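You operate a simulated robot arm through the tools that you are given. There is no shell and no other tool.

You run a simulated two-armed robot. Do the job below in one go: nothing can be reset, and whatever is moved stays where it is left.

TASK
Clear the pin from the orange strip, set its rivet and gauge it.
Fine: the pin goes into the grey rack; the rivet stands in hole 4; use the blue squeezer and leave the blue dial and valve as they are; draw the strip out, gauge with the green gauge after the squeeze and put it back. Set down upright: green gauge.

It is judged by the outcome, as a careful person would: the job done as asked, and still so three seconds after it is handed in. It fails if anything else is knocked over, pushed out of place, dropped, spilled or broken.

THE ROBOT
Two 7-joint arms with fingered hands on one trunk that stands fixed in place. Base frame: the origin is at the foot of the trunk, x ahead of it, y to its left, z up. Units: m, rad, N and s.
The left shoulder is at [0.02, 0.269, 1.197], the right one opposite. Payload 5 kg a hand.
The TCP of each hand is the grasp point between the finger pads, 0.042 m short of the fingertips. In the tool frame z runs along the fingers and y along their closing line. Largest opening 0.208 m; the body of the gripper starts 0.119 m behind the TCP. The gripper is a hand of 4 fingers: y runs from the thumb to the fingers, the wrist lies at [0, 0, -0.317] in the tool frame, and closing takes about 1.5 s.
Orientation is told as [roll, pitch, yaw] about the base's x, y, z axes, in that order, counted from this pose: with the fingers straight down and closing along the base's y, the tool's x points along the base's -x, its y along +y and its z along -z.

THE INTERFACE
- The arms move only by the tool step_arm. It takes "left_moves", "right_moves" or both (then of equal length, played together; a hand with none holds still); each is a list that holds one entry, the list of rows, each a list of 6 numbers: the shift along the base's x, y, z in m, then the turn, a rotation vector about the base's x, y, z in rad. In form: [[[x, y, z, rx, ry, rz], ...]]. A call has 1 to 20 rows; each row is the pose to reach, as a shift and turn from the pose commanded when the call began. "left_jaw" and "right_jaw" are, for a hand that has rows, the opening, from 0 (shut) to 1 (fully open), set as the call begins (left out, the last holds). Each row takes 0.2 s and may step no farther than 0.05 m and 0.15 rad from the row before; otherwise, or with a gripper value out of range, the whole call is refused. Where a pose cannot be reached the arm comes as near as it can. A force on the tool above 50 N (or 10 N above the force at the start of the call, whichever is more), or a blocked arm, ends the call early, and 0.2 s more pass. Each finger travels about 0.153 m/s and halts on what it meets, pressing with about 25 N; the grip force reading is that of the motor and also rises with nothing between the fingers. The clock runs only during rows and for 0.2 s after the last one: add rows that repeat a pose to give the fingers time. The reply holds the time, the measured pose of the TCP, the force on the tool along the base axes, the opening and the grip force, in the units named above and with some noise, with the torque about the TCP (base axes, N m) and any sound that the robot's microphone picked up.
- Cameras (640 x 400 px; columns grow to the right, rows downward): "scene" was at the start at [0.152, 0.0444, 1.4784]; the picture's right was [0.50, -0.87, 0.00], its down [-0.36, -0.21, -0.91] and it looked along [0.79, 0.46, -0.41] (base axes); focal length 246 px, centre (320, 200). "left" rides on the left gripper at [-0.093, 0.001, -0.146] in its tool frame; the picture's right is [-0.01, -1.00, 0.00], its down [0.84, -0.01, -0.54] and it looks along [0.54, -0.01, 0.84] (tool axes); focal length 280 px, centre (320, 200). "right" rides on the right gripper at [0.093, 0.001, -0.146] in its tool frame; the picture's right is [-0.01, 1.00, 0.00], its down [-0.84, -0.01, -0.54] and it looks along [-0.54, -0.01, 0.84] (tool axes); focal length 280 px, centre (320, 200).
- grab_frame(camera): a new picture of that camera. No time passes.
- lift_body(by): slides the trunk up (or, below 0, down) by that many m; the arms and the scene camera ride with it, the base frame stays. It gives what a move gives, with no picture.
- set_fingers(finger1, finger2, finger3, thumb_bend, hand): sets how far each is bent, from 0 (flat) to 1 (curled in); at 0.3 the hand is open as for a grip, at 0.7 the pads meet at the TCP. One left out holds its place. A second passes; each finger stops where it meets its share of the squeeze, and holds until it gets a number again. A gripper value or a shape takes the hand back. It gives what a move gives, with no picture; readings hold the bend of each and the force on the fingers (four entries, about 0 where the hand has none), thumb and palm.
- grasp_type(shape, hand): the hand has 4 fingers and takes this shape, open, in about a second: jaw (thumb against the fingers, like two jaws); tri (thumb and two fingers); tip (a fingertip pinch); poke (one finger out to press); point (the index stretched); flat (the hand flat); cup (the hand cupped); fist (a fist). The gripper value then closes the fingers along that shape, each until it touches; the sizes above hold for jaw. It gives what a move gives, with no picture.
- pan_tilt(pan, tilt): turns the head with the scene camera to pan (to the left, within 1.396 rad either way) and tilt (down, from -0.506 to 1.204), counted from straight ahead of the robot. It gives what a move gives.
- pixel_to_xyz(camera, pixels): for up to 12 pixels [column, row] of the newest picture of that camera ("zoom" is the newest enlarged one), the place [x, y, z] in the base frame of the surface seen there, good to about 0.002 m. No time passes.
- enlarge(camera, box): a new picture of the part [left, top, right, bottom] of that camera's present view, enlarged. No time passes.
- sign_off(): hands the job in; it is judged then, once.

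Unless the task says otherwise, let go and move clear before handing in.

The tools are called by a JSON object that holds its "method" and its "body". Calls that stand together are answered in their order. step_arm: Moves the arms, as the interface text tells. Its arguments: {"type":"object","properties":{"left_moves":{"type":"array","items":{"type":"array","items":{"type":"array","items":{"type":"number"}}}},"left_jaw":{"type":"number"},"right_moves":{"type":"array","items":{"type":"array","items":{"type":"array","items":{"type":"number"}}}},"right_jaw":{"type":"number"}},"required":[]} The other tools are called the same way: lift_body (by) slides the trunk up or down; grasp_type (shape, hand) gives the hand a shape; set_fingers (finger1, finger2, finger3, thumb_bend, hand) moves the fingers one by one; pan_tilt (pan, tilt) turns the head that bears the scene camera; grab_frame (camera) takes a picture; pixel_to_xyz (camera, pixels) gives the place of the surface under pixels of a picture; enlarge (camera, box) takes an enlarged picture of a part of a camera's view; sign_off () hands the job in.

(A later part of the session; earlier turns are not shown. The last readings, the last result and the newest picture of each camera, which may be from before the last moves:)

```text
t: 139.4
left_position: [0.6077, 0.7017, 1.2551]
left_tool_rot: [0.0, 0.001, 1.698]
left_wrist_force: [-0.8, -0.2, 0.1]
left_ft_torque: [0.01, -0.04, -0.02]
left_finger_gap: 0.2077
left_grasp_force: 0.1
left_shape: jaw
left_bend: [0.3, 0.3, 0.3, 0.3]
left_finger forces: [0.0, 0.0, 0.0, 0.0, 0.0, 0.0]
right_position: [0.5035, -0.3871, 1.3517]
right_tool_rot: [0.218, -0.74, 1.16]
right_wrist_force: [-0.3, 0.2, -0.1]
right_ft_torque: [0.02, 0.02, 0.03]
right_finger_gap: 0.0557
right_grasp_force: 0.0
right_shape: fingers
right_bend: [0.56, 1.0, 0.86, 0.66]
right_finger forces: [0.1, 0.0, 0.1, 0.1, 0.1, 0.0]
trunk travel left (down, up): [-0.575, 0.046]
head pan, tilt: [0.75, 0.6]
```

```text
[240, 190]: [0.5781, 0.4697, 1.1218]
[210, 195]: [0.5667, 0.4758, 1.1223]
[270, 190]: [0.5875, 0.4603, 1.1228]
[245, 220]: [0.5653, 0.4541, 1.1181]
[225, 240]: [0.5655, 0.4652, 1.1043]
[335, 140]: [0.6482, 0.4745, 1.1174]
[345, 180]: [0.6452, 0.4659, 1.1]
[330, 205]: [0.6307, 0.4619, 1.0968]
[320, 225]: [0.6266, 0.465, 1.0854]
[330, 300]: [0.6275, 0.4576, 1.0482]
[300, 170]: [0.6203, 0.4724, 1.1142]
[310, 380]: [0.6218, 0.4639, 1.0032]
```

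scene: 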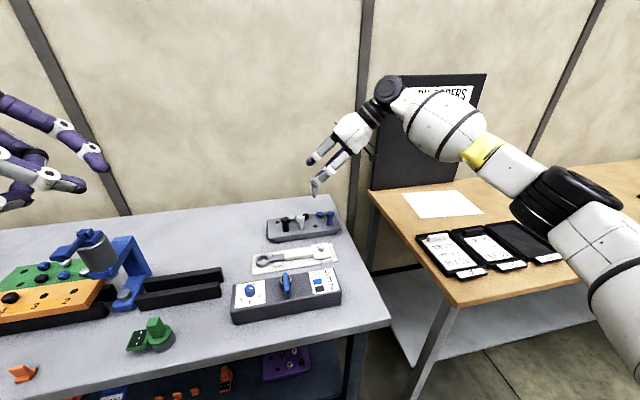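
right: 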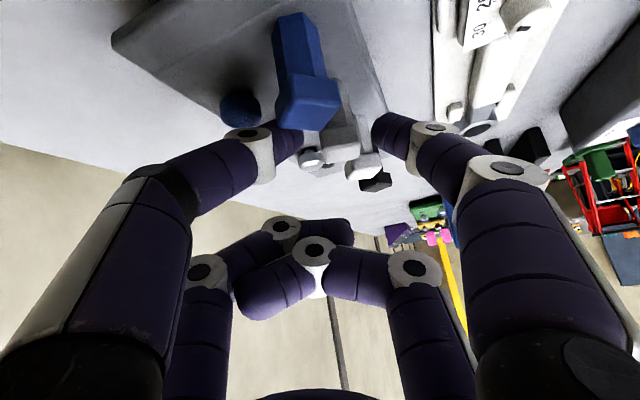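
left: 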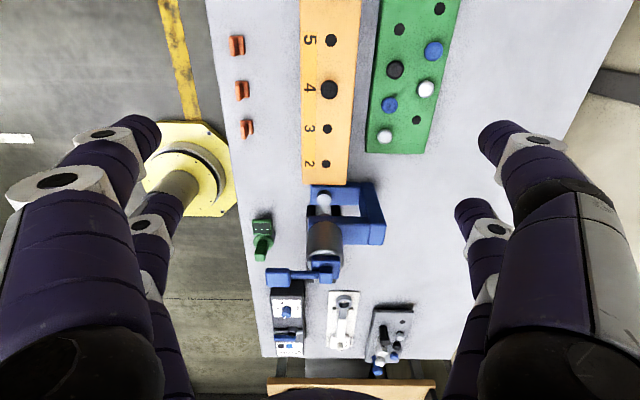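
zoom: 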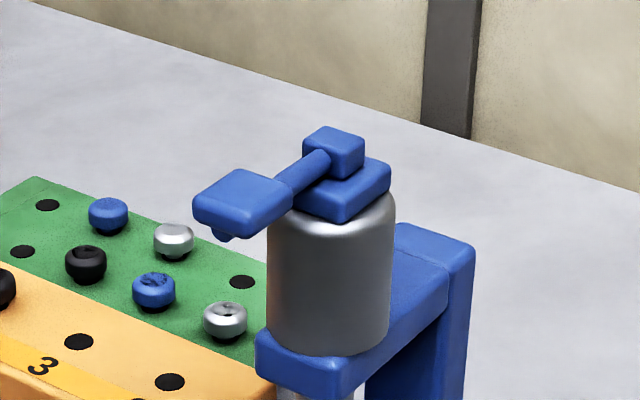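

Anvil centre ≈ (0.648,0.480); hole 4 must travel ≈0.229 m along the rails. Now I'll move the left hand over the black handle post at the strip's end to measure it.

{"method": "step_arm", "body": {"left_moves": [[[-0.003, 0.04, -0.01, 0, 0, -0.006], [-0.006, 0.08, -0.02, 0, 0, -0.012], [-0.009, 0.12, -0.04, 0, 0, -0.018], [-0.012, 0.155, -0.06, 0, 0, -0.022], [-0.012, 0.155, -0.06, 0, 0, -0.022], [-0.012, 0.155, -0.06, 0, 0, -0.022]]], "left_jaw": 0.4}}

{"method": "grab_frame", "body": {"camera": "left"}}

{"method": "grab_frame", "body": {"camera": "scene"}}

```text
t: 140.8
left_position: [0.5971, 0.8587, 1.1899]
left_tool_rot: [0.002, 0.001, 1.678]
left_wrist_force: [0.5, 0.3, -0.4]
left_ft_torque: [-0.04, -0.02, 0.04]
left_finger_gap: 0.0836
left_grasp_force: 0.0
left_shape: jaw
left_bend: [0.73, 0.73, 0.73, 0.7]
left_finger forces: [0.0, 0.1, 0.0, 0.0, 0.0, 0.0]
right_position: [0.5023, -0.3863, 1.3516]
right_tool_rot: [0.216, -0.739, 1.157]
right_wrist_force: [0.6, 0.6, -0.9]
right_ft_torque: [-0.05, 0.04, -0.01]
right_finger_gap: 0.0554
right_grasp_force: 0.0
right_shape: fingers
right_bend: [0.56, 1.0, 0.86, 0.66]
right_finger forces: [0.0, 0.0, 0.0, 0.0, 0.0, 0.0]
trunk travel left (down, up): [-0.575, 0.046]
head pan, tilt: [0.75, 0.6]
```

```text
taken
```

left: 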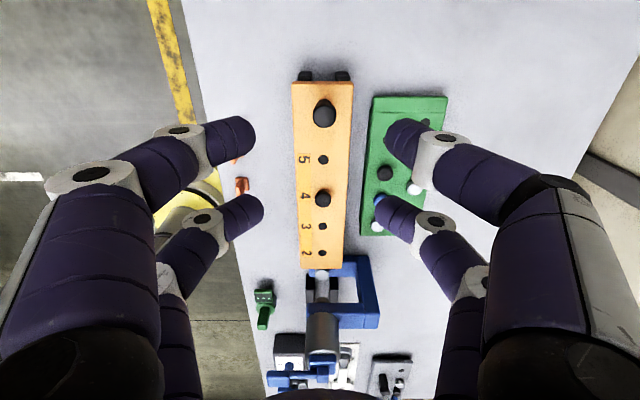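

```text
taken
```

scene: 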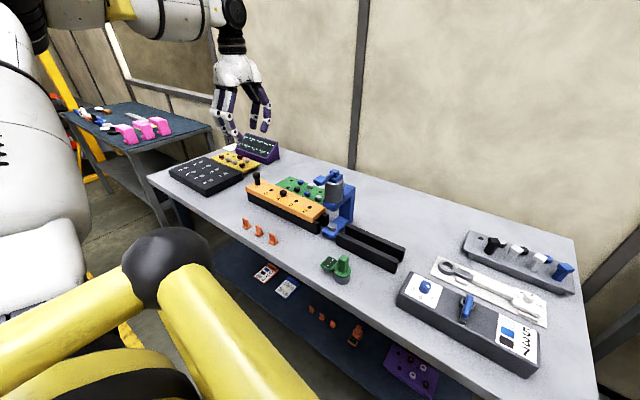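

The handle's knob is at px (324,113). I'll measure it.

{"method": "enlarge", "body": {"camera": "left", "box": [280, 60, 380, 280]}}

{"method": "pixel_to_xyz", "body": {"camera": "left", "pixels": [[324, 115], [316, 115], [332, 115], [324, 106], [324, 122], [322, 160], [322, 226], [322, 253], [321, 276], [294, 95], [353, 95]]}}

```text
1.82 times, centred on (330, 170) of left
```

zoom: 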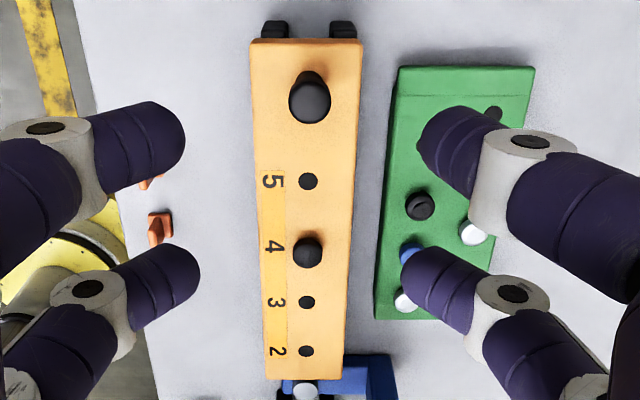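

```text
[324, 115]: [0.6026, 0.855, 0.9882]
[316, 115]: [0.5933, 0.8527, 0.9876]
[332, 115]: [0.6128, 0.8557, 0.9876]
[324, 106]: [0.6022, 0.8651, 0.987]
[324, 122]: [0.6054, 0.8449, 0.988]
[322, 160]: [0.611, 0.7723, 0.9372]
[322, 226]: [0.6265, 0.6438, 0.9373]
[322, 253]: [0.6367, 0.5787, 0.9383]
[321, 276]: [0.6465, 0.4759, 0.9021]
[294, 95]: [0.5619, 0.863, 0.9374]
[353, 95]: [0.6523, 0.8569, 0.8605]
```

The handle is at (0.6035,0.853), top z 0.988. I'll position the forward pad pair on it and descend to z≈1.03, then check.

{"method": "step_arm", "body": {"left_moves": [[[0.001, 0.01, -0.03, 0, 0, 0], [0.0037, 0.0202, -0.06, 0, 0, 0], [0.0037, 0.0202, -0.1, 0, 0, 0], [0.0037, 0.0202, -0.14, 0, 0, 0], [0.0037, 0.0202, -0.16, 0, 0, 0], [0.0037, 0.0202, -0.16, 0, 0, 0]]]}}

{"method": "enlarge", "body": {"camera": "left", "box": [240, 80, 400, 260]}}

{"method": "pixel_to_xyz", "body": {"camera": "zoom", "pixels": [[320, 230], [300, 230], [340, 230], [320, 210], [320, 250]]}}

```text
t: 142.2
left_position: [0.5999, 0.8731, 1.0331]
left_tool_rot: [0.0, -0.001, 1.678]
left_wrist_force: [1.1, -0.2, 0.9]
left_ft_torque: [0.06, 0.03, 0.03]
left_finger_gap: 0.0836
left_grasp_force: 0.0
left_shape: jaw
left_bend: [0.73, 0.73, 0.73, 0.7]
left_finger forces: [0.1, 0.0, 0.0, 0.1, 0.0, 0.0]
right_position: [0.5027, -0.3888, 1.3513]
right_tool_rot: [0.215, -0.741, 1.16]
right_wrist_force: [0.7, -1.0, -0.4]
right_ft_torque: [0.07, -0.02, -0.01]
right_finger_gap: 0.0554
right_grasp_force: 0.1
right_shape: fingers
right_bend: [0.56, 1.0, 0.86, 0.66]
right_finger forces: [0.0, 0.0, 0.0, 0.1, 0.0, 0.0]
trunk travel left (down, up): [-0.575, 0.046]
head pan, tilt: [0.75, 0.6]
```

```text
2.22 times, centred on (320, 170) of left
```

zoom: 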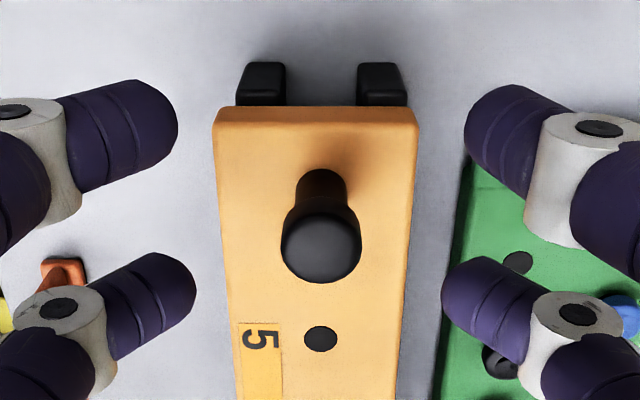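

```text
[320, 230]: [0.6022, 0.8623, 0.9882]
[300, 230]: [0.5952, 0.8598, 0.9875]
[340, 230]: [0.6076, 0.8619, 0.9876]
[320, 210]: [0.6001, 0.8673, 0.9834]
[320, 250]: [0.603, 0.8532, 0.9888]
```

The handle's top centre is (0.603,0.8535); I'll shift +6.5 mm in y, descend to z≈0.99 and close.

{"method": "step_arm", "body": {"left_moves": [[[0, 0.0065, 0, 0, 0, 0], [0, 0.0065, -0.02, 0, 0, 0], [0, 0.0065, -0.042, 0, 0, 0], [0, 0.0065, -0.042, 0, 0, 0]]]}}

{"method": "step_arm", "body": {"left_moves": [[[0, 0, 0, 0, 0, 0], [0, 0, 0, 0, 0, 0], [0, 0, 0, 0, 0, 0], [0, 0, 0, 0, 0, 0], [0, 0, 0, 0, 0, 0], [0, 0, 0, 0, 0, 0], [0, 0, 0, 0, 0, 0]]], "left_jaw": 0.05}}

{"method": "enlarge", "body": {"camera": "left", "box": [240, 80, 400, 260]}}

```text
t: 143.2
left_position: [0.6007, 0.8803, 0.9898]
left_tool_rot: [0.0, 0.0, 1.676]
left_wrist_force: [0.3, 0.0, 0.7]
left_ft_torque: [0.03, -0.02, -0.02]
left_finger_gap: 0.0837
left_grasp_force: 0.1
left_shape: jaw
left_bend: [0.73, 0.73, 0.73, 0.7]
left_finger forces: [0.0, 0.1, 0.0, 0.0, 0.0, 0.1]
right_position: [0.5028, -0.3885, 1.3513]
right_tool_rot: [0.217, -0.74, 1.157]
right_wrist_force: [-1.1, -0.4, -0.1]
right_ft_torque: [0.01, -0.02, -0.03]
right_finger_gap: 0.0554
right_grasp_force: 0.1
right_shape: fingers
right_bend: [0.56, 1.0, 0.86, 0.66]
right_finger forces: [0.0, 0.0, 0.1, 0.0, 0.0, 0.0]
trunk travel left (down, up): [-0.575, 0.046]
head pan, tilt: [0.75, 0.6]
```

```text
t: 144.8
left_position: [0.6012, 0.8814, 0.9889]
left_tool_rot: [0.001, -0.001, 1.678]
left_wrist_force: [0.8, 1.0, 2.2]
left_ft_torque: [-0.03, -0.02, -0.02]
left_finger_gap: 0.0116
left_grasp_force: 0.0
left_shape: jaw
left_bend: [0.71, 0.71, 0.64, 0.7]
left_finger forces: [0.0, 2.6, 3.3, 0.0, 0.0, 0.0]
right_position: [0.5026, -0.3875, 1.3518]
right_tool_rot: [0.217, -0.74, 1.16]
right_wrist_force: [0.6, 0.7, -0.7]
right_ft_torque: [0.0, 0.0, 0.0]
right_finger_gap: 0.0558
right_grasp_force: 0.1
right_shape: fingers
right_bend: [0.56, 1.0, 0.86, 0.66]
right_finger forces: [0.0, 0.0, 0.1, 0.1, 0.0, 0.0]
trunk travel left (down, up): [-0.575, 0.046]
head pan, tilt: [0.75, 0.6]
```

```text
2.22 times, centred on (320, 170) of left
```

zoom: 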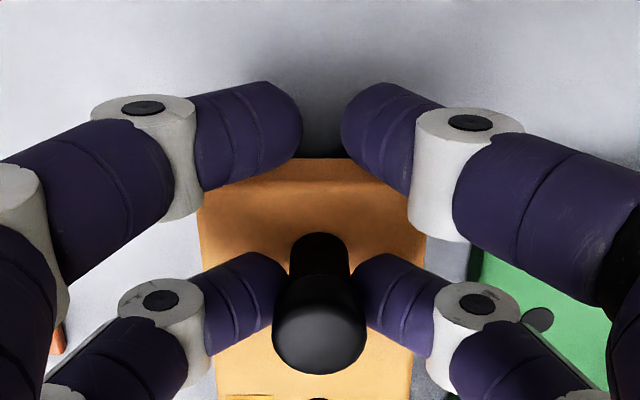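

Pair B holds the handle lightly. I'll firm the grip and start sliding the strip along the rails toward the squeezer, first 50 mm as a test.

{"method": "step_arm", "body": {"left_moves": [[[0, 0, 0, 0, 0, 0], [0, 0, 0, 0, 0, 0], [0, 0, 0, 0, 0, 0]]], "left_jaw": 0.0}}

{"method": "step_arm", "body": {"left_moves": [[[0.00105, -0.00995, 0, 0, 0, 0], [0.0021, -0.0199, 0, 0, 0, 0], [0.00315, -0.0298, 0, 0, 0, 0], [0.0042, -0.0398, 0, 0, 0, 0], [0.00525, -0.0497, 0, 0, 0, 0], [0.00525, -0.0497, 0, 0, 0, 0]]]}}

{"method": "grab_frame", "body": {"camera": "left"}}

{"method": "enlarge", "body": {"camera": "scene", "box": [230, 130, 390, 240]}}

```text
t: 145.6
left_position: [0.601, 0.881, 0.9883]
left_tool_rot: [0.002, 0.0, 1.678]
left_wrist_force: [0.9, 0.0, -4.7]
left_ft_torque: [0.08, 0.0, -0.02]
left_finger_gap: 0.0
left_grasp_force: 24.7
left_shape: jaw
left_bend: [0.7, 0.71, 0.71, 0.7]
left_finger forces: [0.0, 22.5, 22.4, 0.0, 0.0, 0.0]
right_position: [0.5028, -0.3867, 1.353]
right_tool_rot: [0.216, -0.738, 1.157]
right_wrist_force: [-0.1, -0.9, -0.3]
right_ft_torque: [-0.01, 0.0, 0.03]
right_finger_gap: 0.0555
right_grasp_force: 0.1
right_shape: fingers
right_bend: [0.56, 1.0, 0.86, 0.66]
right_finger forces: [0.0, 0.0, 0.1, 0.0, 0.0, 0.1]
trunk travel left (down, up): [-0.575, 0.046]
head pan, tilt: [0.75, 0.6]
```

```text
t: 147.0
left_position: [0.6072, 0.8302, 0.9879]
left_tool_rot: [0.001, 0.001, 1.678]
left_wrist_force: [-5.2, 0.8, 4.0]
left_ft_torque: [-0.12, 0.21, -0.14]
left_finger_gap: 0.0
left_grasp_force: 24.8
left_shape: jaw
left_bend: [0.7, 0.71, 0.71, 0.7]
left_finger forces: [0.0, 27.8, 22.7, 0.0, 0.0, 0.1]
right_position: [0.5027, -0.388, 1.3519]
right_tool_rot: [0.214, -0.74, 1.158]
right_wrist_force: [0.2, 0.7, -0.5]
right_ft_torque: [0.03, 0.0, 0.03]
right_finger_gap: 0.0553
right_grasp_force: 0.0
right_shape: fingers
right_bend: [0.56, 1.0, 0.86, 0.66]
right_finger forces: [0.1, 0.0, 0.0, 0.1, 0.0, 0.0]
trunk travel left (down, up): [-0.575, 0.046]
head pan, tilt: [0.75, 0.6]
```

```text
taken
```

left: 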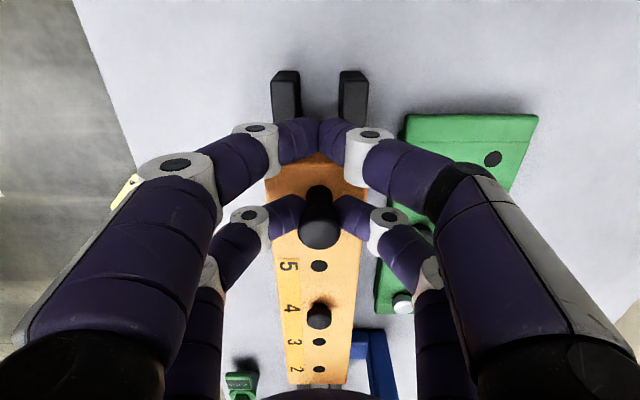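

```text
3.64 times, centred on (310, 185) of scene
```

zoom: 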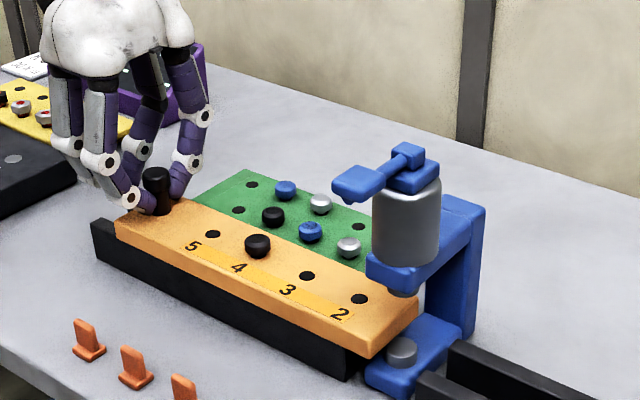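

The strip slides smoothly; there's a small −5 N side force, so I'll ease the slope a little and continue another 120 mm.

{"method": "step_arm", "body": {"left_moves": [[[-0.001, -0.015, 0, 0, 0, 0], [0.0005, -0.03, 0, 0, 0, 0], [0.002, -0.045, 0, 0, 0, 0], [0.0035, -0.06, 0, 0, 0, 0], [0.005, -0.075, 0, 0, 0, 0], [0.0065, -0.09, 0, 0, 0, 0], [0.008, -0.105, 0, 0, 0, 0], [0.0095, -0.12, 0, 0, 0, 0], [0.0095, -0.12, 0, 0, 0, 0]]]}}

{"method": "enlarge", "body": {"camera": "scene", "box": [230, 130, 390, 240]}}

{"method": "grab_frame", "body": {"camera": "left"}}

```text
t: 149.0
left_position: [0.6181, 0.7132, 0.9876]
left_tool_rot: [0.0, -0.002, 1.676]
left_wrist_force: [12.5, 8.9, 4.9]
left_ft_torque: [0.12, -0.64, 0.42]
left_finger_gap: 0.0
left_grasp_force: 25.4
left_shape: jaw
left_bend: [0.7, 0.71, 0.71, 0.7]
left_finger forces: [0.0, 18.4, 32.2, 0.0, 0.0, 0.0]
right_position: [0.5042, -0.3871, 1.3523]
right_tool_rot: [0.216, -0.738, 1.159]
right_wrist_force: [0.4, 0.0, 0.6]
right_ft_torque: [0.04, -0.03, 0.03]
right_finger_gap: 0.0555
right_grasp_force: 0.1
right_shape: fingers
right_bend: [0.56, 1.0, 0.86, 0.66]
right_finger forces: [0.0, 0.0, 0.1, 0.0, 0.1, 0.0]
trunk travel left (down, up): [-0.575, 0.046]
head pan, tilt: [0.75, 0.6]
```

```text
3.64 times, centred on (310, 185) of scene
```

zoom: 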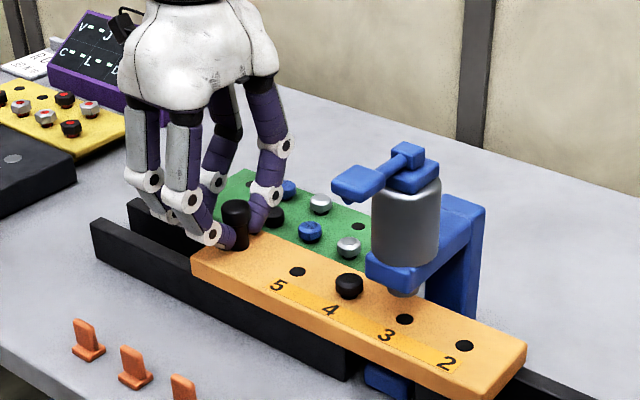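

```text
taken
```

left: 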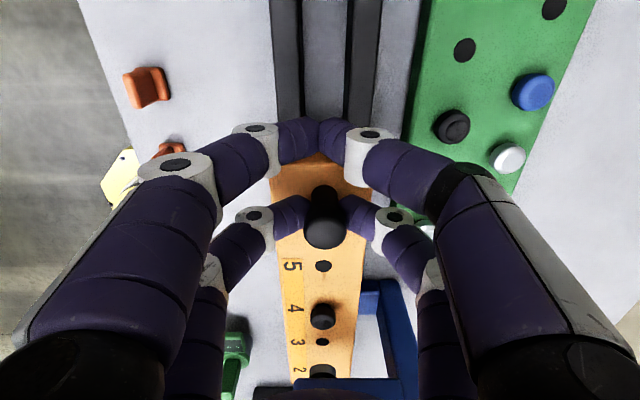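

The side force flipped (+12.5 N), so the true rail slope is ≈0.095. I'll correct x by +1.3 mm and go on 45 mm, then measure the rivet against the squeezer.

{"method": "step_arm", "body": {"left_moves": [[[0.0013, 0, 0, 0, 0, 0], [0.00272, -0.015, 0, 0, 0, 0], [0.00414, -0.03, 0, 0, 0, 0], [0.00556, -0.045, 0, 0, 0, 0], [0.00556, -0.045, 0, 0, 0, 0]]]}}

{"method": "enlarge", "body": {"camera": "scene", "box": [280, 140, 380, 220]}}

{"method": "pixel_to_xyz", "body": {"camera": "zoom", "pixels": [[300, 250], [200, 200]]}}

```text
t: 150.2
left_position: [0.6229, 0.6665, 0.9886]
left_tool_rot: [0.003, 0.001, 1.677]
left_wrist_force: [8.5, 0.4, -4.6]
left_ft_torque: [0.14, -0.35, 0.22]
left_finger_gap: 0.0
left_grasp_force: 24.4
left_shape: jaw
left_bend: [0.7, 0.71, 0.71, 0.7]
left_finger forces: [0.0, 20.3, 28.4, 0.0, 0.0, 0.1]
right_position: [0.5031, -0.3875, 1.3511]
right_tool_rot: [0.217, -0.737, 1.158]
right_wrist_force: [0.0, 0.5, -0.5]
right_ft_torque: [-0.02, 0.02, -0.01]
right_finger_gap: 0.0558
right_grasp_force: 0.1
right_shape: fingers
right_bend: [0.56, 1.0, 0.86, 0.66]
right_finger forces: [0.0, 0.0, 0.0, 0.0, 0.0, 0.1]
trunk travel left (down, up): [-0.575, 0.046]
head pan, tilt: [0.75, 0.6]
```

```text
5.00 times, centred on (330, 180) of scene
```

zoom: 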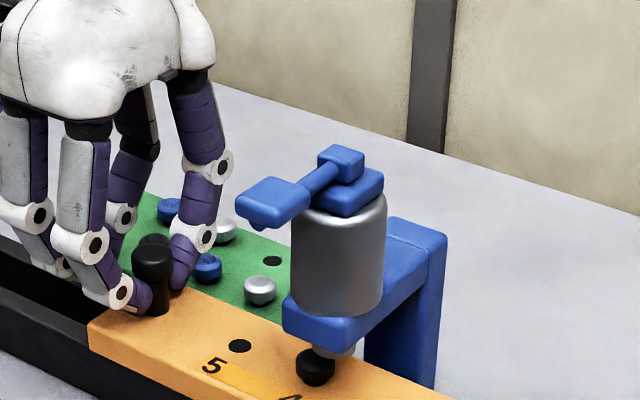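

```text
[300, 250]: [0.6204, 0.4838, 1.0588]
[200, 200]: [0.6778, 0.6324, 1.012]
```

The rivet (zoom (316,368)) is now just short of the ram nose (335,350). I'll zoom in on these to measure the remaining distance.

{"method": "enlarge", "body": {"camera": "scene", "box": [310, 195, 350, 225]}}

{"method": "pixel_to_xyz", "body": {"camera": "zoom", "pixels": [[320, 200], [290, 250], [280, 290], [330, 230], [350, 215], [300, 300]]}}

```text
13.33 times, centred on (330, 210) of scene
```

zoom: 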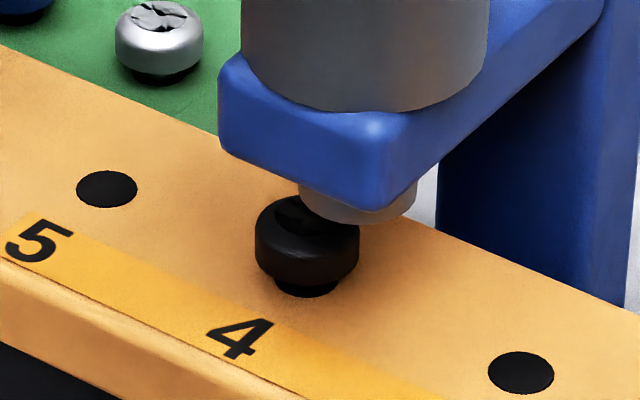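

```text
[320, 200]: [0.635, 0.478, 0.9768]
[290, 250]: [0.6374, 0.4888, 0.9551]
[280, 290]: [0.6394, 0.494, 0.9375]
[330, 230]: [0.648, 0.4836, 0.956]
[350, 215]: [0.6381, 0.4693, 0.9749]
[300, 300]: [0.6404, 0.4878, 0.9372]
```

I'll locate hole 4 from holes 5 and 3 in this zoom.

{"method": "pixel_to_xyz", "body": {"camera": "zoom", "pixels": [[107, 189], [521, 372], [90, 189], [124, 189], [505, 372], [537, 372], [357, 220], [310, 200], [405, 205], [307, 240]]}}

```text
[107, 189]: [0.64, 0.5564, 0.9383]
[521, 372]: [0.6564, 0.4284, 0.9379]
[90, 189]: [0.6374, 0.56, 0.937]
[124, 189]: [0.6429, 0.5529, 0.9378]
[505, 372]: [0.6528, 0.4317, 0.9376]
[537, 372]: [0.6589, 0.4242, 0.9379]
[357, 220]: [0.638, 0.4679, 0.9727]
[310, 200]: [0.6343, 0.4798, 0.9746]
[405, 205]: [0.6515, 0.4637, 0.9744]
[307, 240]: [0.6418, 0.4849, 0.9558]
```

Hole 4 is at y≈0.4924 and the ram axis at about (0.649,0.477). I'll move the strip 15 mm further and check again.

{"method": "step_arm", "body": {"left_moves": [[[0.0009, 0, 0, 0, 0, 0], [0.0016, -0.0075, 0, 0, 0, 0], [0.0023, -0.015, 0, 0, 0, 0], [0.0023, -0.015, 0, 0, 0, 0]]]}}

{"method": "enlarge", "body": {"camera": "scene", "box": [310, 195, 350, 225]}}

```text
t: 151.2
left_position: [0.6236, 0.6516, 0.9886]
left_tool_rot: [0.0, -0.003, 1.677]
left_wrist_force: [10.6, 1.8, -2.1]
left_ft_torque: [0.14, -0.43, 0.28]
left_finger_gap: 0.0001
left_grasp_force: 25.3
left_shape: jaw
left_bend: [0.7, 0.71, 0.71, 0.7]
left_finger forces: [0.0, 19.1, 29.3, 0.0, 0.0, 0.0]
right_position: [0.5037, -0.3878, 1.3517]
right_tool_rot: [0.218, -0.738, 1.158]
right_wrist_force: [-0.2, -0.3, -0.5]
right_ft_torque: [0.0, 0.04, -0.01]
right_finger_gap: 0.0556
right_grasp_force: 0.0
right_shape: fingers
right_bend: [0.56, 1.0, 0.86, 0.66]
right_finger forces: [0.0, 0.0, 0.1, 0.0, 0.0, 0.0]
trunk travel left (down, up): [-0.575, 0.046]
head pan, tilt: [0.75, 0.6]
```

```text
13.33 times, centred on (330, 210) of scene
```

zoom: 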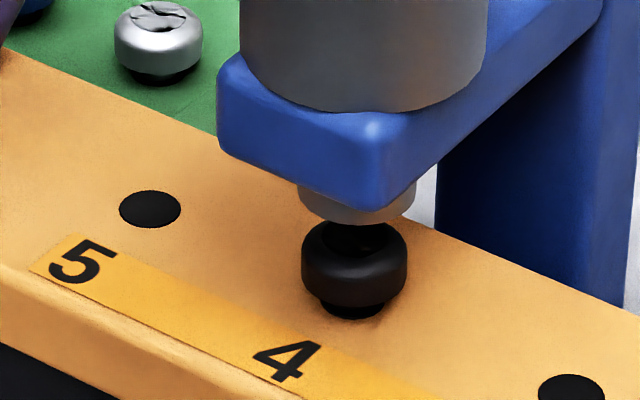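

The rivet is now centred under the ram (columns 354 vs 357, <1 mm). I'll release the handle and rise clear.

{"method": "step_arm", "body": {"left_moves": [[[0, 0, 0, 0, 0, 0], [0, 0, 0, 0, 0, 0], [0, 0, 0, 0, 0, 0]]], "left_jaw": 0.4}}

{"method": "step_arm", "body": {"left_moves": [[[0, 0, 0.03, 0, 0, 0], [0, 0, 0.07, 0, 0, 0], [0, 0, 0.12, 0, 0, 0], [0, 0, 0.17, 0, 0, 0], [0, 0, 0.22, 0, 0, 0], [0, 0, 0.25, 0, 0, 0], [0, 0, 0.25, 0, 0, 0]]]}}

{"method": "enlarge", "body": {"camera": "scene", "box": [310, 195, 350, 225]}}

{"method": "grab_frame", "body": {"camera": "left"}}

```text
t: 152.0
left_position: [0.6228, 0.6515, 0.9878]
left_tool_rot: [0.0, 0.0, 1.678]
left_wrist_force: [0.9, 0.7, -0.3]
left_ft_torque: [-0.01, -0.06, 0.0]
left_finger_gap: 0.0827
left_grasp_force: 0.1
left_shape: jaw
left_bend: [0.73, 0.73, 0.73, 0.7]
left_finger forces: [0.1, 0.0, 0.0, 0.1, 0.0, 0.1]
right_position: [0.5028, -0.3877, 1.3527]
right_tool_rot: [0.215, -0.738, 1.161]
right_wrist_force: [-0.7, -0.3, 0.2]
right_ft_torque: [-0.03, -0.03, -0.03]
right_finger_gap: 0.0553
right_grasp_force: 0.1
right_shape: fingers
right_bend: [0.56, 1.0, 0.86, 0.66]
right_finger forces: [0.0, 0.0, 0.0, 0.1, 0.0, 0.0]
trunk travel left (down, up): [-0.575, 0.046]
head pan, tilt: [0.75, 0.6]
```

```text
t: 153.6
left_position: [0.6213, 0.6503, 1.2381]
left_tool_rot: [0.001, -0.001, 1.679]
left_wrist_force: [-0.2, 0.8, 0.4]
left_ft_torque: [0.0, -0.02, 0.0]
left_finger_gap: 0.0831
left_grasp_force: 0.1
left_shape: jaw
left_bend: [0.73, 0.73, 0.73, 0.7]
left_finger forces: [0.0, 0.0, 0.0, 0.0, 0.0, 0.1]
right_position: [0.5023, -0.3873, 1.3519]
right_tool_rot: [0.218, -0.737, 1.158]
right_wrist_force: [0.2, -0.9, 0.0]
right_ft_torque: [-0.01, 0.0, 0.05]
right_finger_gap: 0.0555
right_grasp_force: 0.0
right_shape: fingers
right_bend: [0.56, 1.0, 0.86, 0.66]
right_finger forces: [0.0, 0.0, 0.1, 0.0, 0.0, 0.1]
trunk travel left (down, up): [-0.575, 0.046]
head pan, tilt: [0.75, 0.6]
```

```text
13.33 times, centred on (330, 210) of scene
```

zoom: 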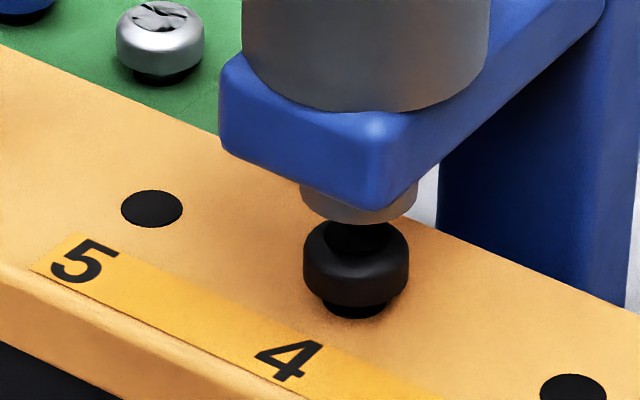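

```text
taken
```

left: 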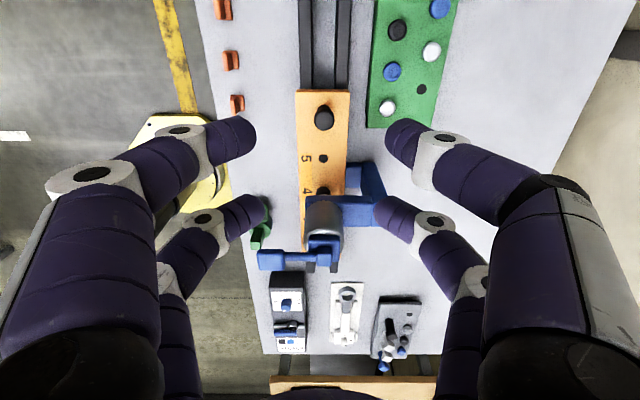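

The rivet stays aligned (356 vs 357). Next the lever: I'll close the left fingers and bring the forward fingertip pair above the blue paddle.

{"method": "step_arm", "body": {"left_moves": [[[-0.013, -0.039, 0, 0, 0, 0], [-0.026, -0.078, 0, 0, 0, 0], [-0.039, -0.117, 0, 0, 0, 0], [-0.052, -0.15, 0, 0, 0, 0], [-0.052, -0.15, 0, 0, 0, 0], [-0.052, -0.15, 0, 0, 0, 0], [-0.052, -0.15, 0, 0, 0, 0]]], "left_jaw": 0.0}}

{"method": "grab_frame", "body": {"camera": "left"}}

{"method": "enlarge", "body": {"camera": "scene", "box": [260, 100, 380, 200]}}

```text
t: 155.2
left_position: [0.5723, 0.5012, 1.2365]
left_tool_rot: [0.001, 0.0, 1.677]
left_wrist_force: [-0.8, 0.6, 0.7]
left_ft_torque: [-0.05, 0.02, 0.01]
left_finger_gap: 0.0
left_grasp_force: 25.0
left_shape: jaw
left_bend: [0.7, 0.7, 0.7, 0.7]
left_finger forces: [0.0, 0.0, 0.1, 0.0, 0.0, 0.0]
right_position: [0.5025, -0.3869, 1.3521]
right_tool_rot: [0.215, -0.738, 1.16]
right_wrist_force: [-0.3, 0.0, 0.4]
right_ft_torque: [-0.03, 0.02, -0.01]
right_finger_gap: 0.0555
right_grasp_force: 0.0
right_shape: fingers
right_bend: [0.56, 1.0, 0.86, 0.66]
right_finger forces: [0.1, 0.1, 0.0, 0.0, 0.1, 0.0]
trunk travel left (down, up): [-0.575, 0.046]
head pan, tilt: [0.75, 0.6]
```

```text
taken
```

left: 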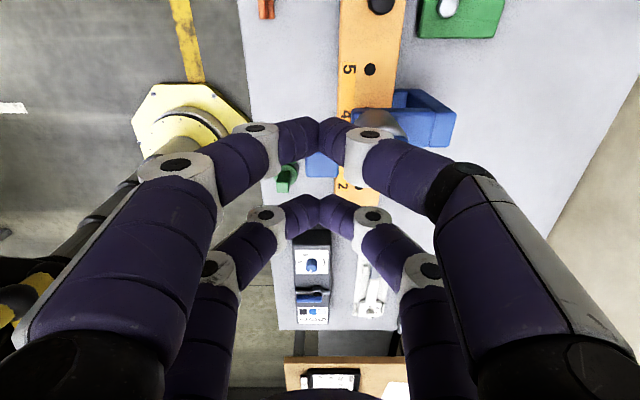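

```text
4.00 times, centred on (320, 150) of scene
```

zoom: 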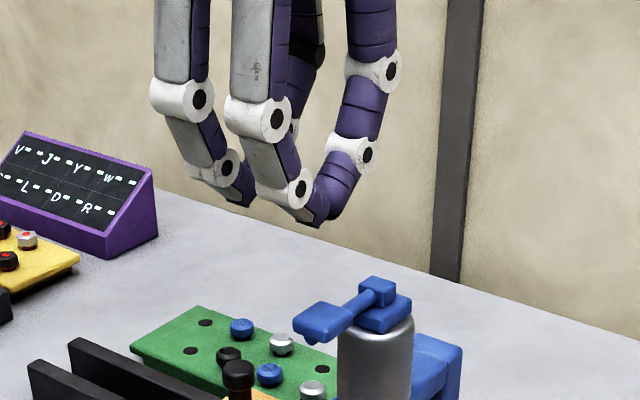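

I'll measure where the forward tips are relative to the paddle.

{"method": "pixel_to_xyz", "body": {"camera": "left", "pixels": [[320, 207], [320, 135], [322, 165], [315, 165], [330, 165]]}}

{"method": "pixel_to_xyz", "body": {"camera": "zoom", "pixels": [[320, 218], [240, 203], [322, 315], [300, 318], [345, 318], [322, 302], [325, 332], [377, 288], [350, 305]]}}

```text
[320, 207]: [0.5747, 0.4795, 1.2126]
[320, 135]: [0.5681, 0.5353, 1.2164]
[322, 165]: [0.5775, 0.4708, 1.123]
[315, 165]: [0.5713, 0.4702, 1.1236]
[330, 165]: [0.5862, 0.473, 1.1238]
```

```text
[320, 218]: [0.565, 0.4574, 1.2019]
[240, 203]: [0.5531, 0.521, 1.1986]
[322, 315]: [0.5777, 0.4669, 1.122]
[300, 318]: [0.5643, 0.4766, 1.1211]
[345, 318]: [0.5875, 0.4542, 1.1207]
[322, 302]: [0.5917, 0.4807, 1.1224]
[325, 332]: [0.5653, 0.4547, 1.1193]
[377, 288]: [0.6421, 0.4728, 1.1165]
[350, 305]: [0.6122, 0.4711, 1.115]
```

Paddle top spans x 0.563–0.595, y 0.453–0.482 at z 1.122. I'll shift the tips over its middle (−2, −8 mm) and descend to just above contact.

{"method": "step_arm", "body": {"left_moves": [[[-0.002, -0.008, 0, 0, 0, 0], [-0.002, -0.008, -0.03, 0, 0, 0], [-0.002, -0.008, -0.06, 0, 0, 0], [-0.002, -0.008, -0.066, 0, 0, 0], [-0.002, -0.008, -0.066, 0, 0, 0]]]}}

{"method": "enlarge", "body": {"camera": "scene", "box": [290, 120, 370, 200]}}

```text
t: 156.4
left_position: [0.5699, 0.4957, 1.1732]
left_tool_rot: [0.001, 0.002, 1.678]
left_wrist_force: [-0.7, -1.0, 0.9]
left_ft_torque: [0.02, -0.02, 0.01]
left_finger_gap: 0.0003
left_grasp_force: 24.9
left_shape: jaw
left_bend: [0.7, 0.7, 0.7, 0.7]
left_finger forces: [0.1, 0.0, 0.1, 0.0, 0.0, 0.1]
right_position: [0.5019, -0.3877, 1.3517]
right_tool_rot: [0.218, -0.739, 1.159]
right_wrist_force: [-0.1, 0.2, 0.2]
right_ft_torque: [0.01, -0.01, 0.02]
right_finger_gap: 0.0554
right_grasp_force: 0.0
right_shape: fingers
right_bend: [0.56, 1.0, 0.86, 0.66]
right_finger forces: [0.0, 0.0, 0.1, 0.0, 0.0, 0.0]
trunk travel left (down, up): [-0.575, 0.046]
head pan, tilt: [0.75, 0.6]
```

```text
5.00 times, centred on (330, 160) of scene
```

zoom: 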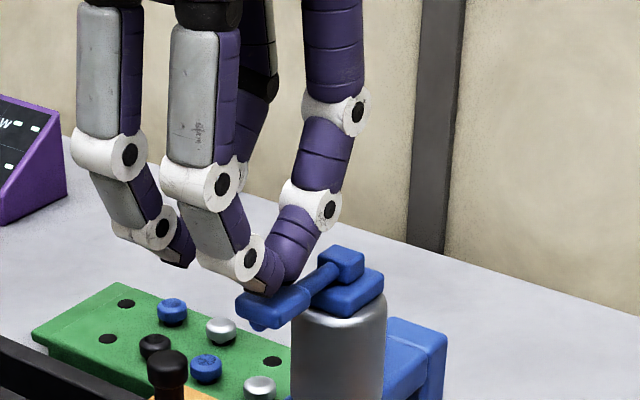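

The tips are just above the paddle. I'll shift 4 mm toward its outer end and press down slowly, listening for a sound.

{"method": "step_arm", "body": {"left_moves": [[[-0.004, 0, 0, 0, 0, 0], [-0.004, 0, -0.004, 0, 0, 0], [-0.004, 0, -0.008, 0, 0, 0], [-0.004, 0, -0.012, 0, 0, 0], [-0.004, 0, -0.014, 0, 0, 0]]]}}

{"method": "enlarge", "body": {"camera": "scene", "box": [290, 130, 370, 220]}}

```text
t: 157.6
left_position: [0.5648, 0.4931, 1.1591]
left_tool_rot: [0.001, -0.001, 1.678]
left_wrist_force: [-1.4, 2.1, 3.4]
left_ft_torque: [-0.05, 0.01, -0.02]
left_finger_gap: 0.0
left_grasp_force: 25.1
left_shape: jaw
left_bend: [0.7, 0.7, 0.7, 0.7]
left_finger forces: [0.1, 0.0, 0.1, 0.1, 0.0, 0.0]
right_position: [0.5024, -0.3886, 1.3528]
right_tool_rot: [0.214, -0.74, 1.158]
right_wrist_force: [-0.4, -0.9, -0.7]
right_ft_torque: [-0.01, 0.0, 0.0]
right_finger_gap: 0.0555
right_grasp_force: 0.0
right_shape: fingers
right_bend: [0.56, 1.0, 0.86, 0.66]
right_finger forces: [0.1, 0.1, 0.0, 0.1, 0.0, 0.0]
trunk travel left (down, up): [-0.575, 0.046]
head pan, tilt: [0.75, 0.6]
```

```text
4.44 times, centred on (330, 175) of scene
```

zoom: 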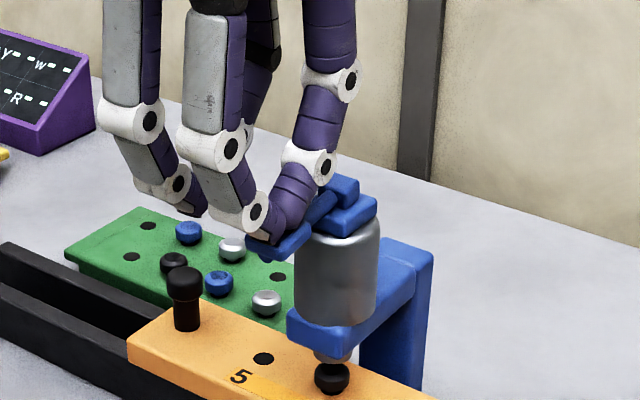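

Light contact (3.4 N). I'll press further in small steps.

{"method": "step_arm", "body": {"left_moves": [[[0, 0, -0.003, 0, 0, 0], [0, 0, -0.006, 0, 0, 0], [0, 0, -0.009, 0, 0, 0], [0, 0, -0.012, 0, 0, 0], [0, 0, -0.012, 0, 0, 0]]]}}

{"method": "enlarge", "body": {"camera": "scene", "box": [290, 130, 370, 220]}}

```text
t: 158.8
left_position: [0.565, 0.4949, 1.1489]
left_tool_rot: [-0.001, -0.001, 1.678]
left_wrist_force: [-0.1, 0.5, 5.8]
left_ft_torque: [-0.08, -0.03, -0.01]
left_finger_gap: 0.0
left_grasp_force: 25.4
left_shape: jaw
left_bend: [0.7, 0.7, 0.7, 0.7]
left_finger forces: [0.0, 0.1, 0.0, 0.0, 0.1, 0.0]
right_position: [0.5035, -0.3868, 1.3518]
right_tool_rot: [0.215, -0.739, 1.159]
right_wrist_force: [-0.7, 0.1, 0.2]
right_ft_torque: [-0.03, -0.02, -0.03]
right_finger_gap: 0.0555
right_grasp_force: 0.2
right_shape: fingers
right_bend: [0.56, 1.0, 0.86, 0.66]
right_finger forces: [0.0, 0.1, 0.0, 0.0, 0.0, 0.0]
trunk travel left (down, up): [-0.575, 0.046]
head pan, tilt: [0.75, 0.6]
```

```text
4.44 times, centred on (330, 175) of scene
```

zoom: 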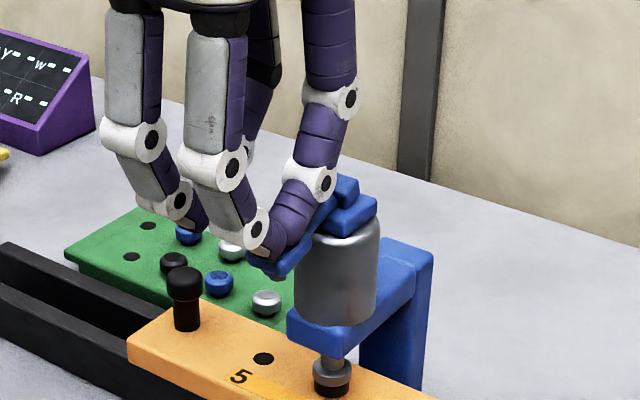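

The ram nose has come down onto the rivet (zoom (332,372)). I'll look closely there before pressing further.

{"method": "enlarge", "body": {"camera": "scene", "box": [310, 195, 350, 225]}}

{"method": "step_arm", "body": {"left_moves": [[[0, 0, -0.002, 0, 0, 0], [0, 0, -0.004, 0, 0, 0], [0, 0, -0.006, 0, 0, 0], [0, 0, -0.006, 0, 0, 0], [0, 0, -0.006, 0, 0, 0]]]}}

{"method": "enlarge", "body": {"camera": "scene", "box": [310, 195, 350, 225]}}

{"method": "enlarge", "body": {"camera": "scene", "box": [290, 130, 370, 220]}}

```text
13.33 times, centred on (330, 210) of scene
```

zoom: 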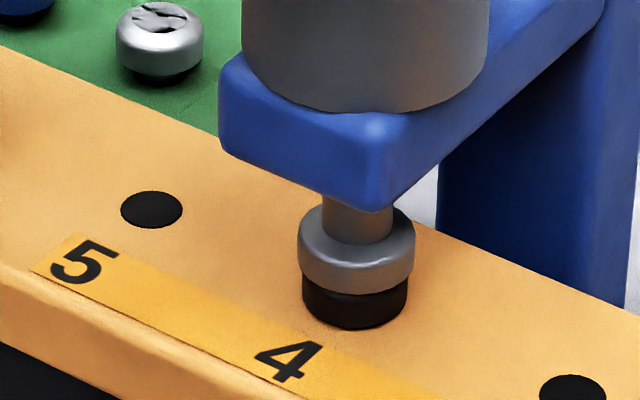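

```text
t: 160.0
left_position: [0.5657, 0.4925, 1.1409]
left_tool_rot: [0.001, -0.001, 1.677]
left_wrist_force: [-1.0, -1.0, 8.6]
left_ft_torque: [-0.26, -0.04, -0.01]
left_finger_gap: 0.0
left_grasp_force: 25.0
left_shape: jaw
left_bend: [0.7, 0.7, 0.7, 0.7]
left_finger forces: [0.0, 0.0, 0.1, 0.0, 0.1, 0.0]
right_position: [0.5018, -0.3887, 1.3525]
right_tool_rot: [0.213, -0.739, 1.159]
right_wrist_force: [0.8, -0.4, -0.1]
right_ft_torque: [0.0, 0.0, 0.01]
right_finger_gap: 0.0553
right_grasp_force: 0.0
right_shape: fingers
right_bend: [0.56, 1.0, 0.86, 0.66]
right_finger forces: [0.0, 0.0, 0.0, 0.0, 0.0, 0.0]
trunk travel left (down, up): [-0.575, 0.046]
head pan, tilt: [0.75, 0.6]
```

```text
13.33 times, centred on (330, 210) of scene
```

zoom: 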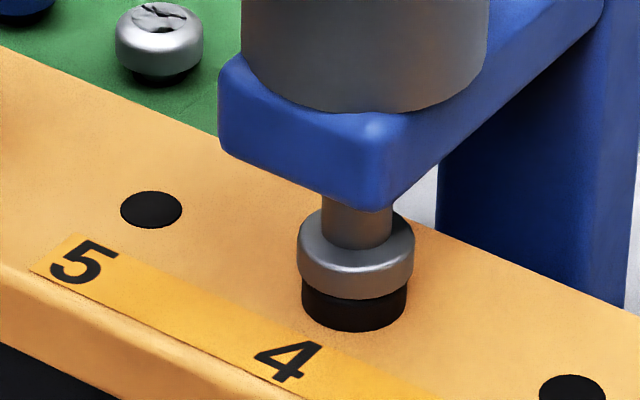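

```text
4.44 times, centred on (330, 175) of scene
```

zoom: 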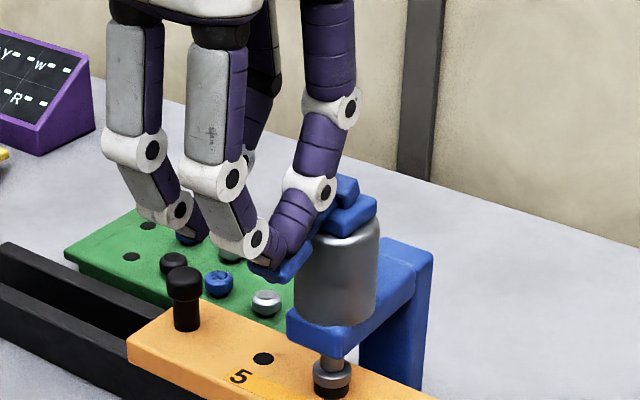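

The rivet's head is now pressed down flat on the strip. I'll hold the lever a second longer and press slightly more to be sure the squeeze is complete.

{"method": "step_arm", "body": {"left_moves": [[[0, 0, -0.002, 0, 0, 0], [0, 0, -0.004, 0, 0, 0], [0, 0, -0.004, 0, 0, 0], [0, 0, -0.004, 0, 0, 0], [0, 0, -0.004, 0, 0, 0], [0, 0, -0.004, 0, 0, 0], [0, 0, -0.004, 0, 0, 0], [0, 0, -0.004, 0, 0, 0]]]}}

{"method": "enlarge", "body": {"camera": "scene", "box": [310, 195, 350, 225]}}

```text
t: 161.8
left_position: [0.5652, 0.4934, 1.1371]
left_tool_rot: [0.0, 0.0, 1.676]
left_wrist_force: [0.4, 1.6, 24.6]
left_ft_torque: [-0.62, -0.18, 0.02]
left_finger_gap: 0.0003
left_grasp_force: 25.0
left_shape: jaw
left_bend: [0.7, 0.7, 0.7, 0.7]
left_finger forces: [0.0, 0.0, 0.1, 0.1, 0.1, 0.0]
right_position: [0.5017, -0.3881, 1.3515]
right_tool_rot: [0.215, -0.741, 1.158]
right_wrist_force: [-0.4, -0.4, 0.9]
right_ft_torque: [-0.02, -0.03, -0.02]
right_finger_gap: 0.0554
right_grasp_force: 0.1
right_shape: fingers
right_bend: [0.56, 1.0, 0.86, 0.66]
right_finger forces: [0.1, 0.0, 0.0, 0.0, 0.0, 0.0]
trunk travel left (down, up): [-0.575, 0.046]
head pan, tilt: [0.75, 0.6]
```

```text
13.33 times, centred on (330, 210) of scene
```

zoom: 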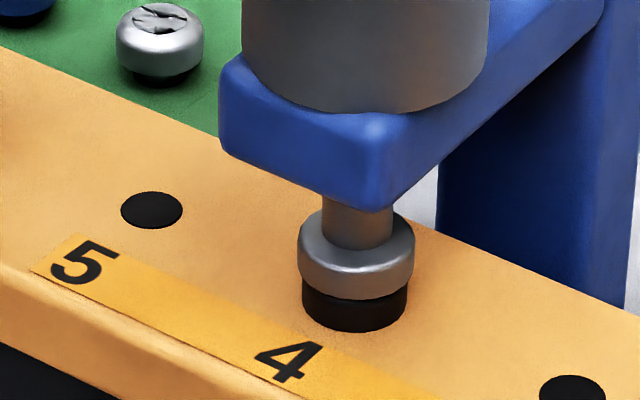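

The lever is at its end stop (24.6 N) and the ram no longer moves: squeeze complete. I'll lift off the lever and check the ram retracts.

{"method": "step_arm", "body": {"left_moves": [[[0, 0, 0.01, 0, 0, 0], [0, 0, 0.03, 0, 0, 0], [0, 0, 0.06, 0, 0, 0], [0, 0.01, 0.1, 0, 0, 0], [0.01, 0.04, 0.12, 0, 0, 0], [0.02, 0.08, 0.12, 0, 0, 0], [0.03, 0.12, 0.12, 0, 0, 0], [0.03, 0.12, 0.12, 0, 0, 0]]]}}

{"method": "enlarge", "body": {"camera": "scene", "box": [310, 195, 350, 225]}}

{"method": "enlarge", "body": {"camera": "scene", "box": [290, 130, 370, 220]}}

```text
t: 163.6
left_position: [0.5943, 0.6132, 1.2518]
left_tool_rot: [-0.001, -0.002, 1.675]
left_wrist_force: [-0.3, -0.4, 0.5]
left_ft_torque: [0.09, -0.05, 0.02]
left_finger_gap: 0.0001
left_grasp_force: 24.9
left_shape: jaw
left_bend: [0.7, 0.7, 0.7, 0.7]
left_finger forces: [0.1, 0.1, 0.0, 0.0, 0.0, 0.0]
right_position: [0.5024, -0.3887, 1.352]
right_tool_rot: [0.216, -0.739, 1.158]
right_wrist_force: [-1.3, -0.3, -0.1]
right_ft_torque: [0.07, -0.04, -0.01]
right_finger_gap: 0.0554
right_grasp_force: 0.1
right_shape: fingers
right_bend: [0.56, 1.0, 0.86, 0.66]
right_finger forces: [0.1, 0.1, 0.0, 0.0, 0.0, 0.0]
trunk travel left (down, up): [-0.575, 0.046]
head pan, tilt: [0.75, 0.6]
```

```text
13.33 times, centred on (330, 210) of scene
```

zoom: 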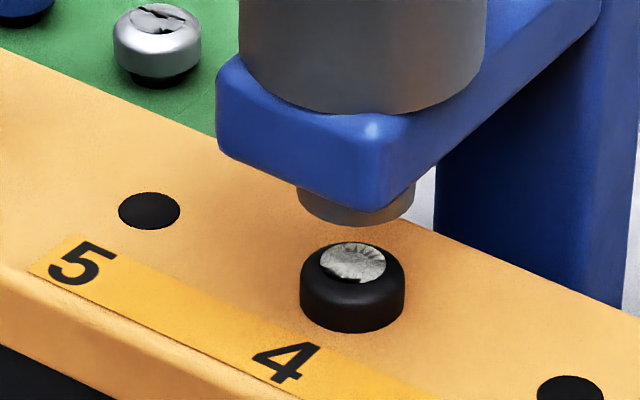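

```text
4.44 times, centred on (330, 175) of scene
```

zoom: 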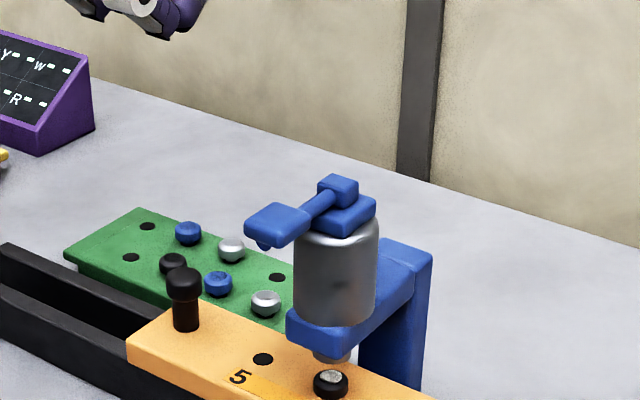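

The rivet is set — its head sits flat on the strip with a bright formed top — and lever and ram have returned. Now I'll regrip the handle (≈(0.625,0.626)) to draw the strip out.

{"method": "step_arm", "body": {"left_moves": [[[0.01, 0.012, -0.03, 0, 0, 0], [0.02, 0.025, -0.06, 0, 0, 0], [0.0285, 0.038, -0.1, 0, 0, 0], [0.0285, 0.038, -0.14, 0, 0, 0], [0.0285, 0.038, -0.18, 0, 0, 0], [0.0285, 0.038, -0.21, 0, 0, 0], [0.0285, 0.038, -0.22, 0, 0, 0], [0.0285, 0.038, -0.22, 0, 0, 0]]], "left_jaw": 0.4}}

{"method": "enlarge", "body": {"camera": "left", "box": [240, 80, 400, 260]}}

{"method": "pixel_to_xyz", "body": {"camera": "zoom", "pixels": [[320, 230], [320, 250], [320, 210], [300, 240], [340, 240]]}}

```text
t: 165.4
left_position: [0.6249, 0.6521, 1.0373]
left_tool_rot: [-0.001, 0.0, 1.677]
left_wrist_force: [0.3, -0.9, -0.3]
left_ft_torque: [0.03, 0.0, 0.0]
left_finger_gap: 0.083
left_grasp_force: 0.2
left_shape: jaw
left_bend: [0.73, 0.73, 0.73, 0.7]
left_finger forces: [0.0, 0.0, 0.1, 0.1, 0.0, 0.1]
right_position: [0.5017, -0.3875, 1.3533]
right_tool_rot: [0.213, -0.742, 1.159]
right_wrist_force: [-0.9, -0.9, -1.6]
right_ft_torque: [0.01, -0.03, 0.01]
right_finger_gap: 0.0559
right_grasp_force: 0.0
right_shape: fingers
right_bend: [0.56, 1.0, 0.86, 0.66]
right_finger forces: [0.0, 0.1, 0.0, 0.0, 0.0, 0.0]
trunk travel left (down, up): [-0.575, 0.046]
head pan, tilt: [0.75, 0.6]
```

```text
2.22 times, centred on (320, 170) of left
```

zoom: 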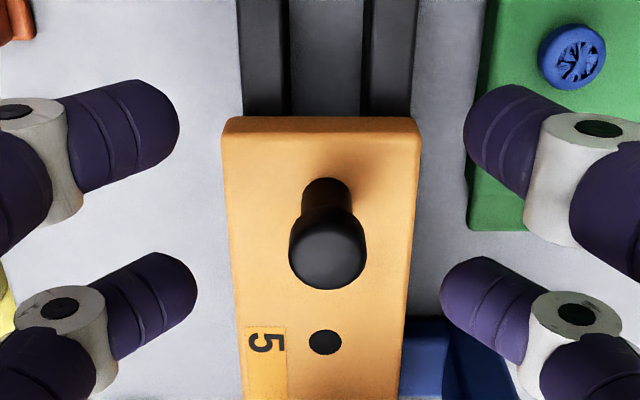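

```text
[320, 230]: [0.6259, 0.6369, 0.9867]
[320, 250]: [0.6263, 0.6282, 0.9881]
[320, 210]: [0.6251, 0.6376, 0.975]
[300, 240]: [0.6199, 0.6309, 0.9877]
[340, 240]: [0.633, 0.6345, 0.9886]
```

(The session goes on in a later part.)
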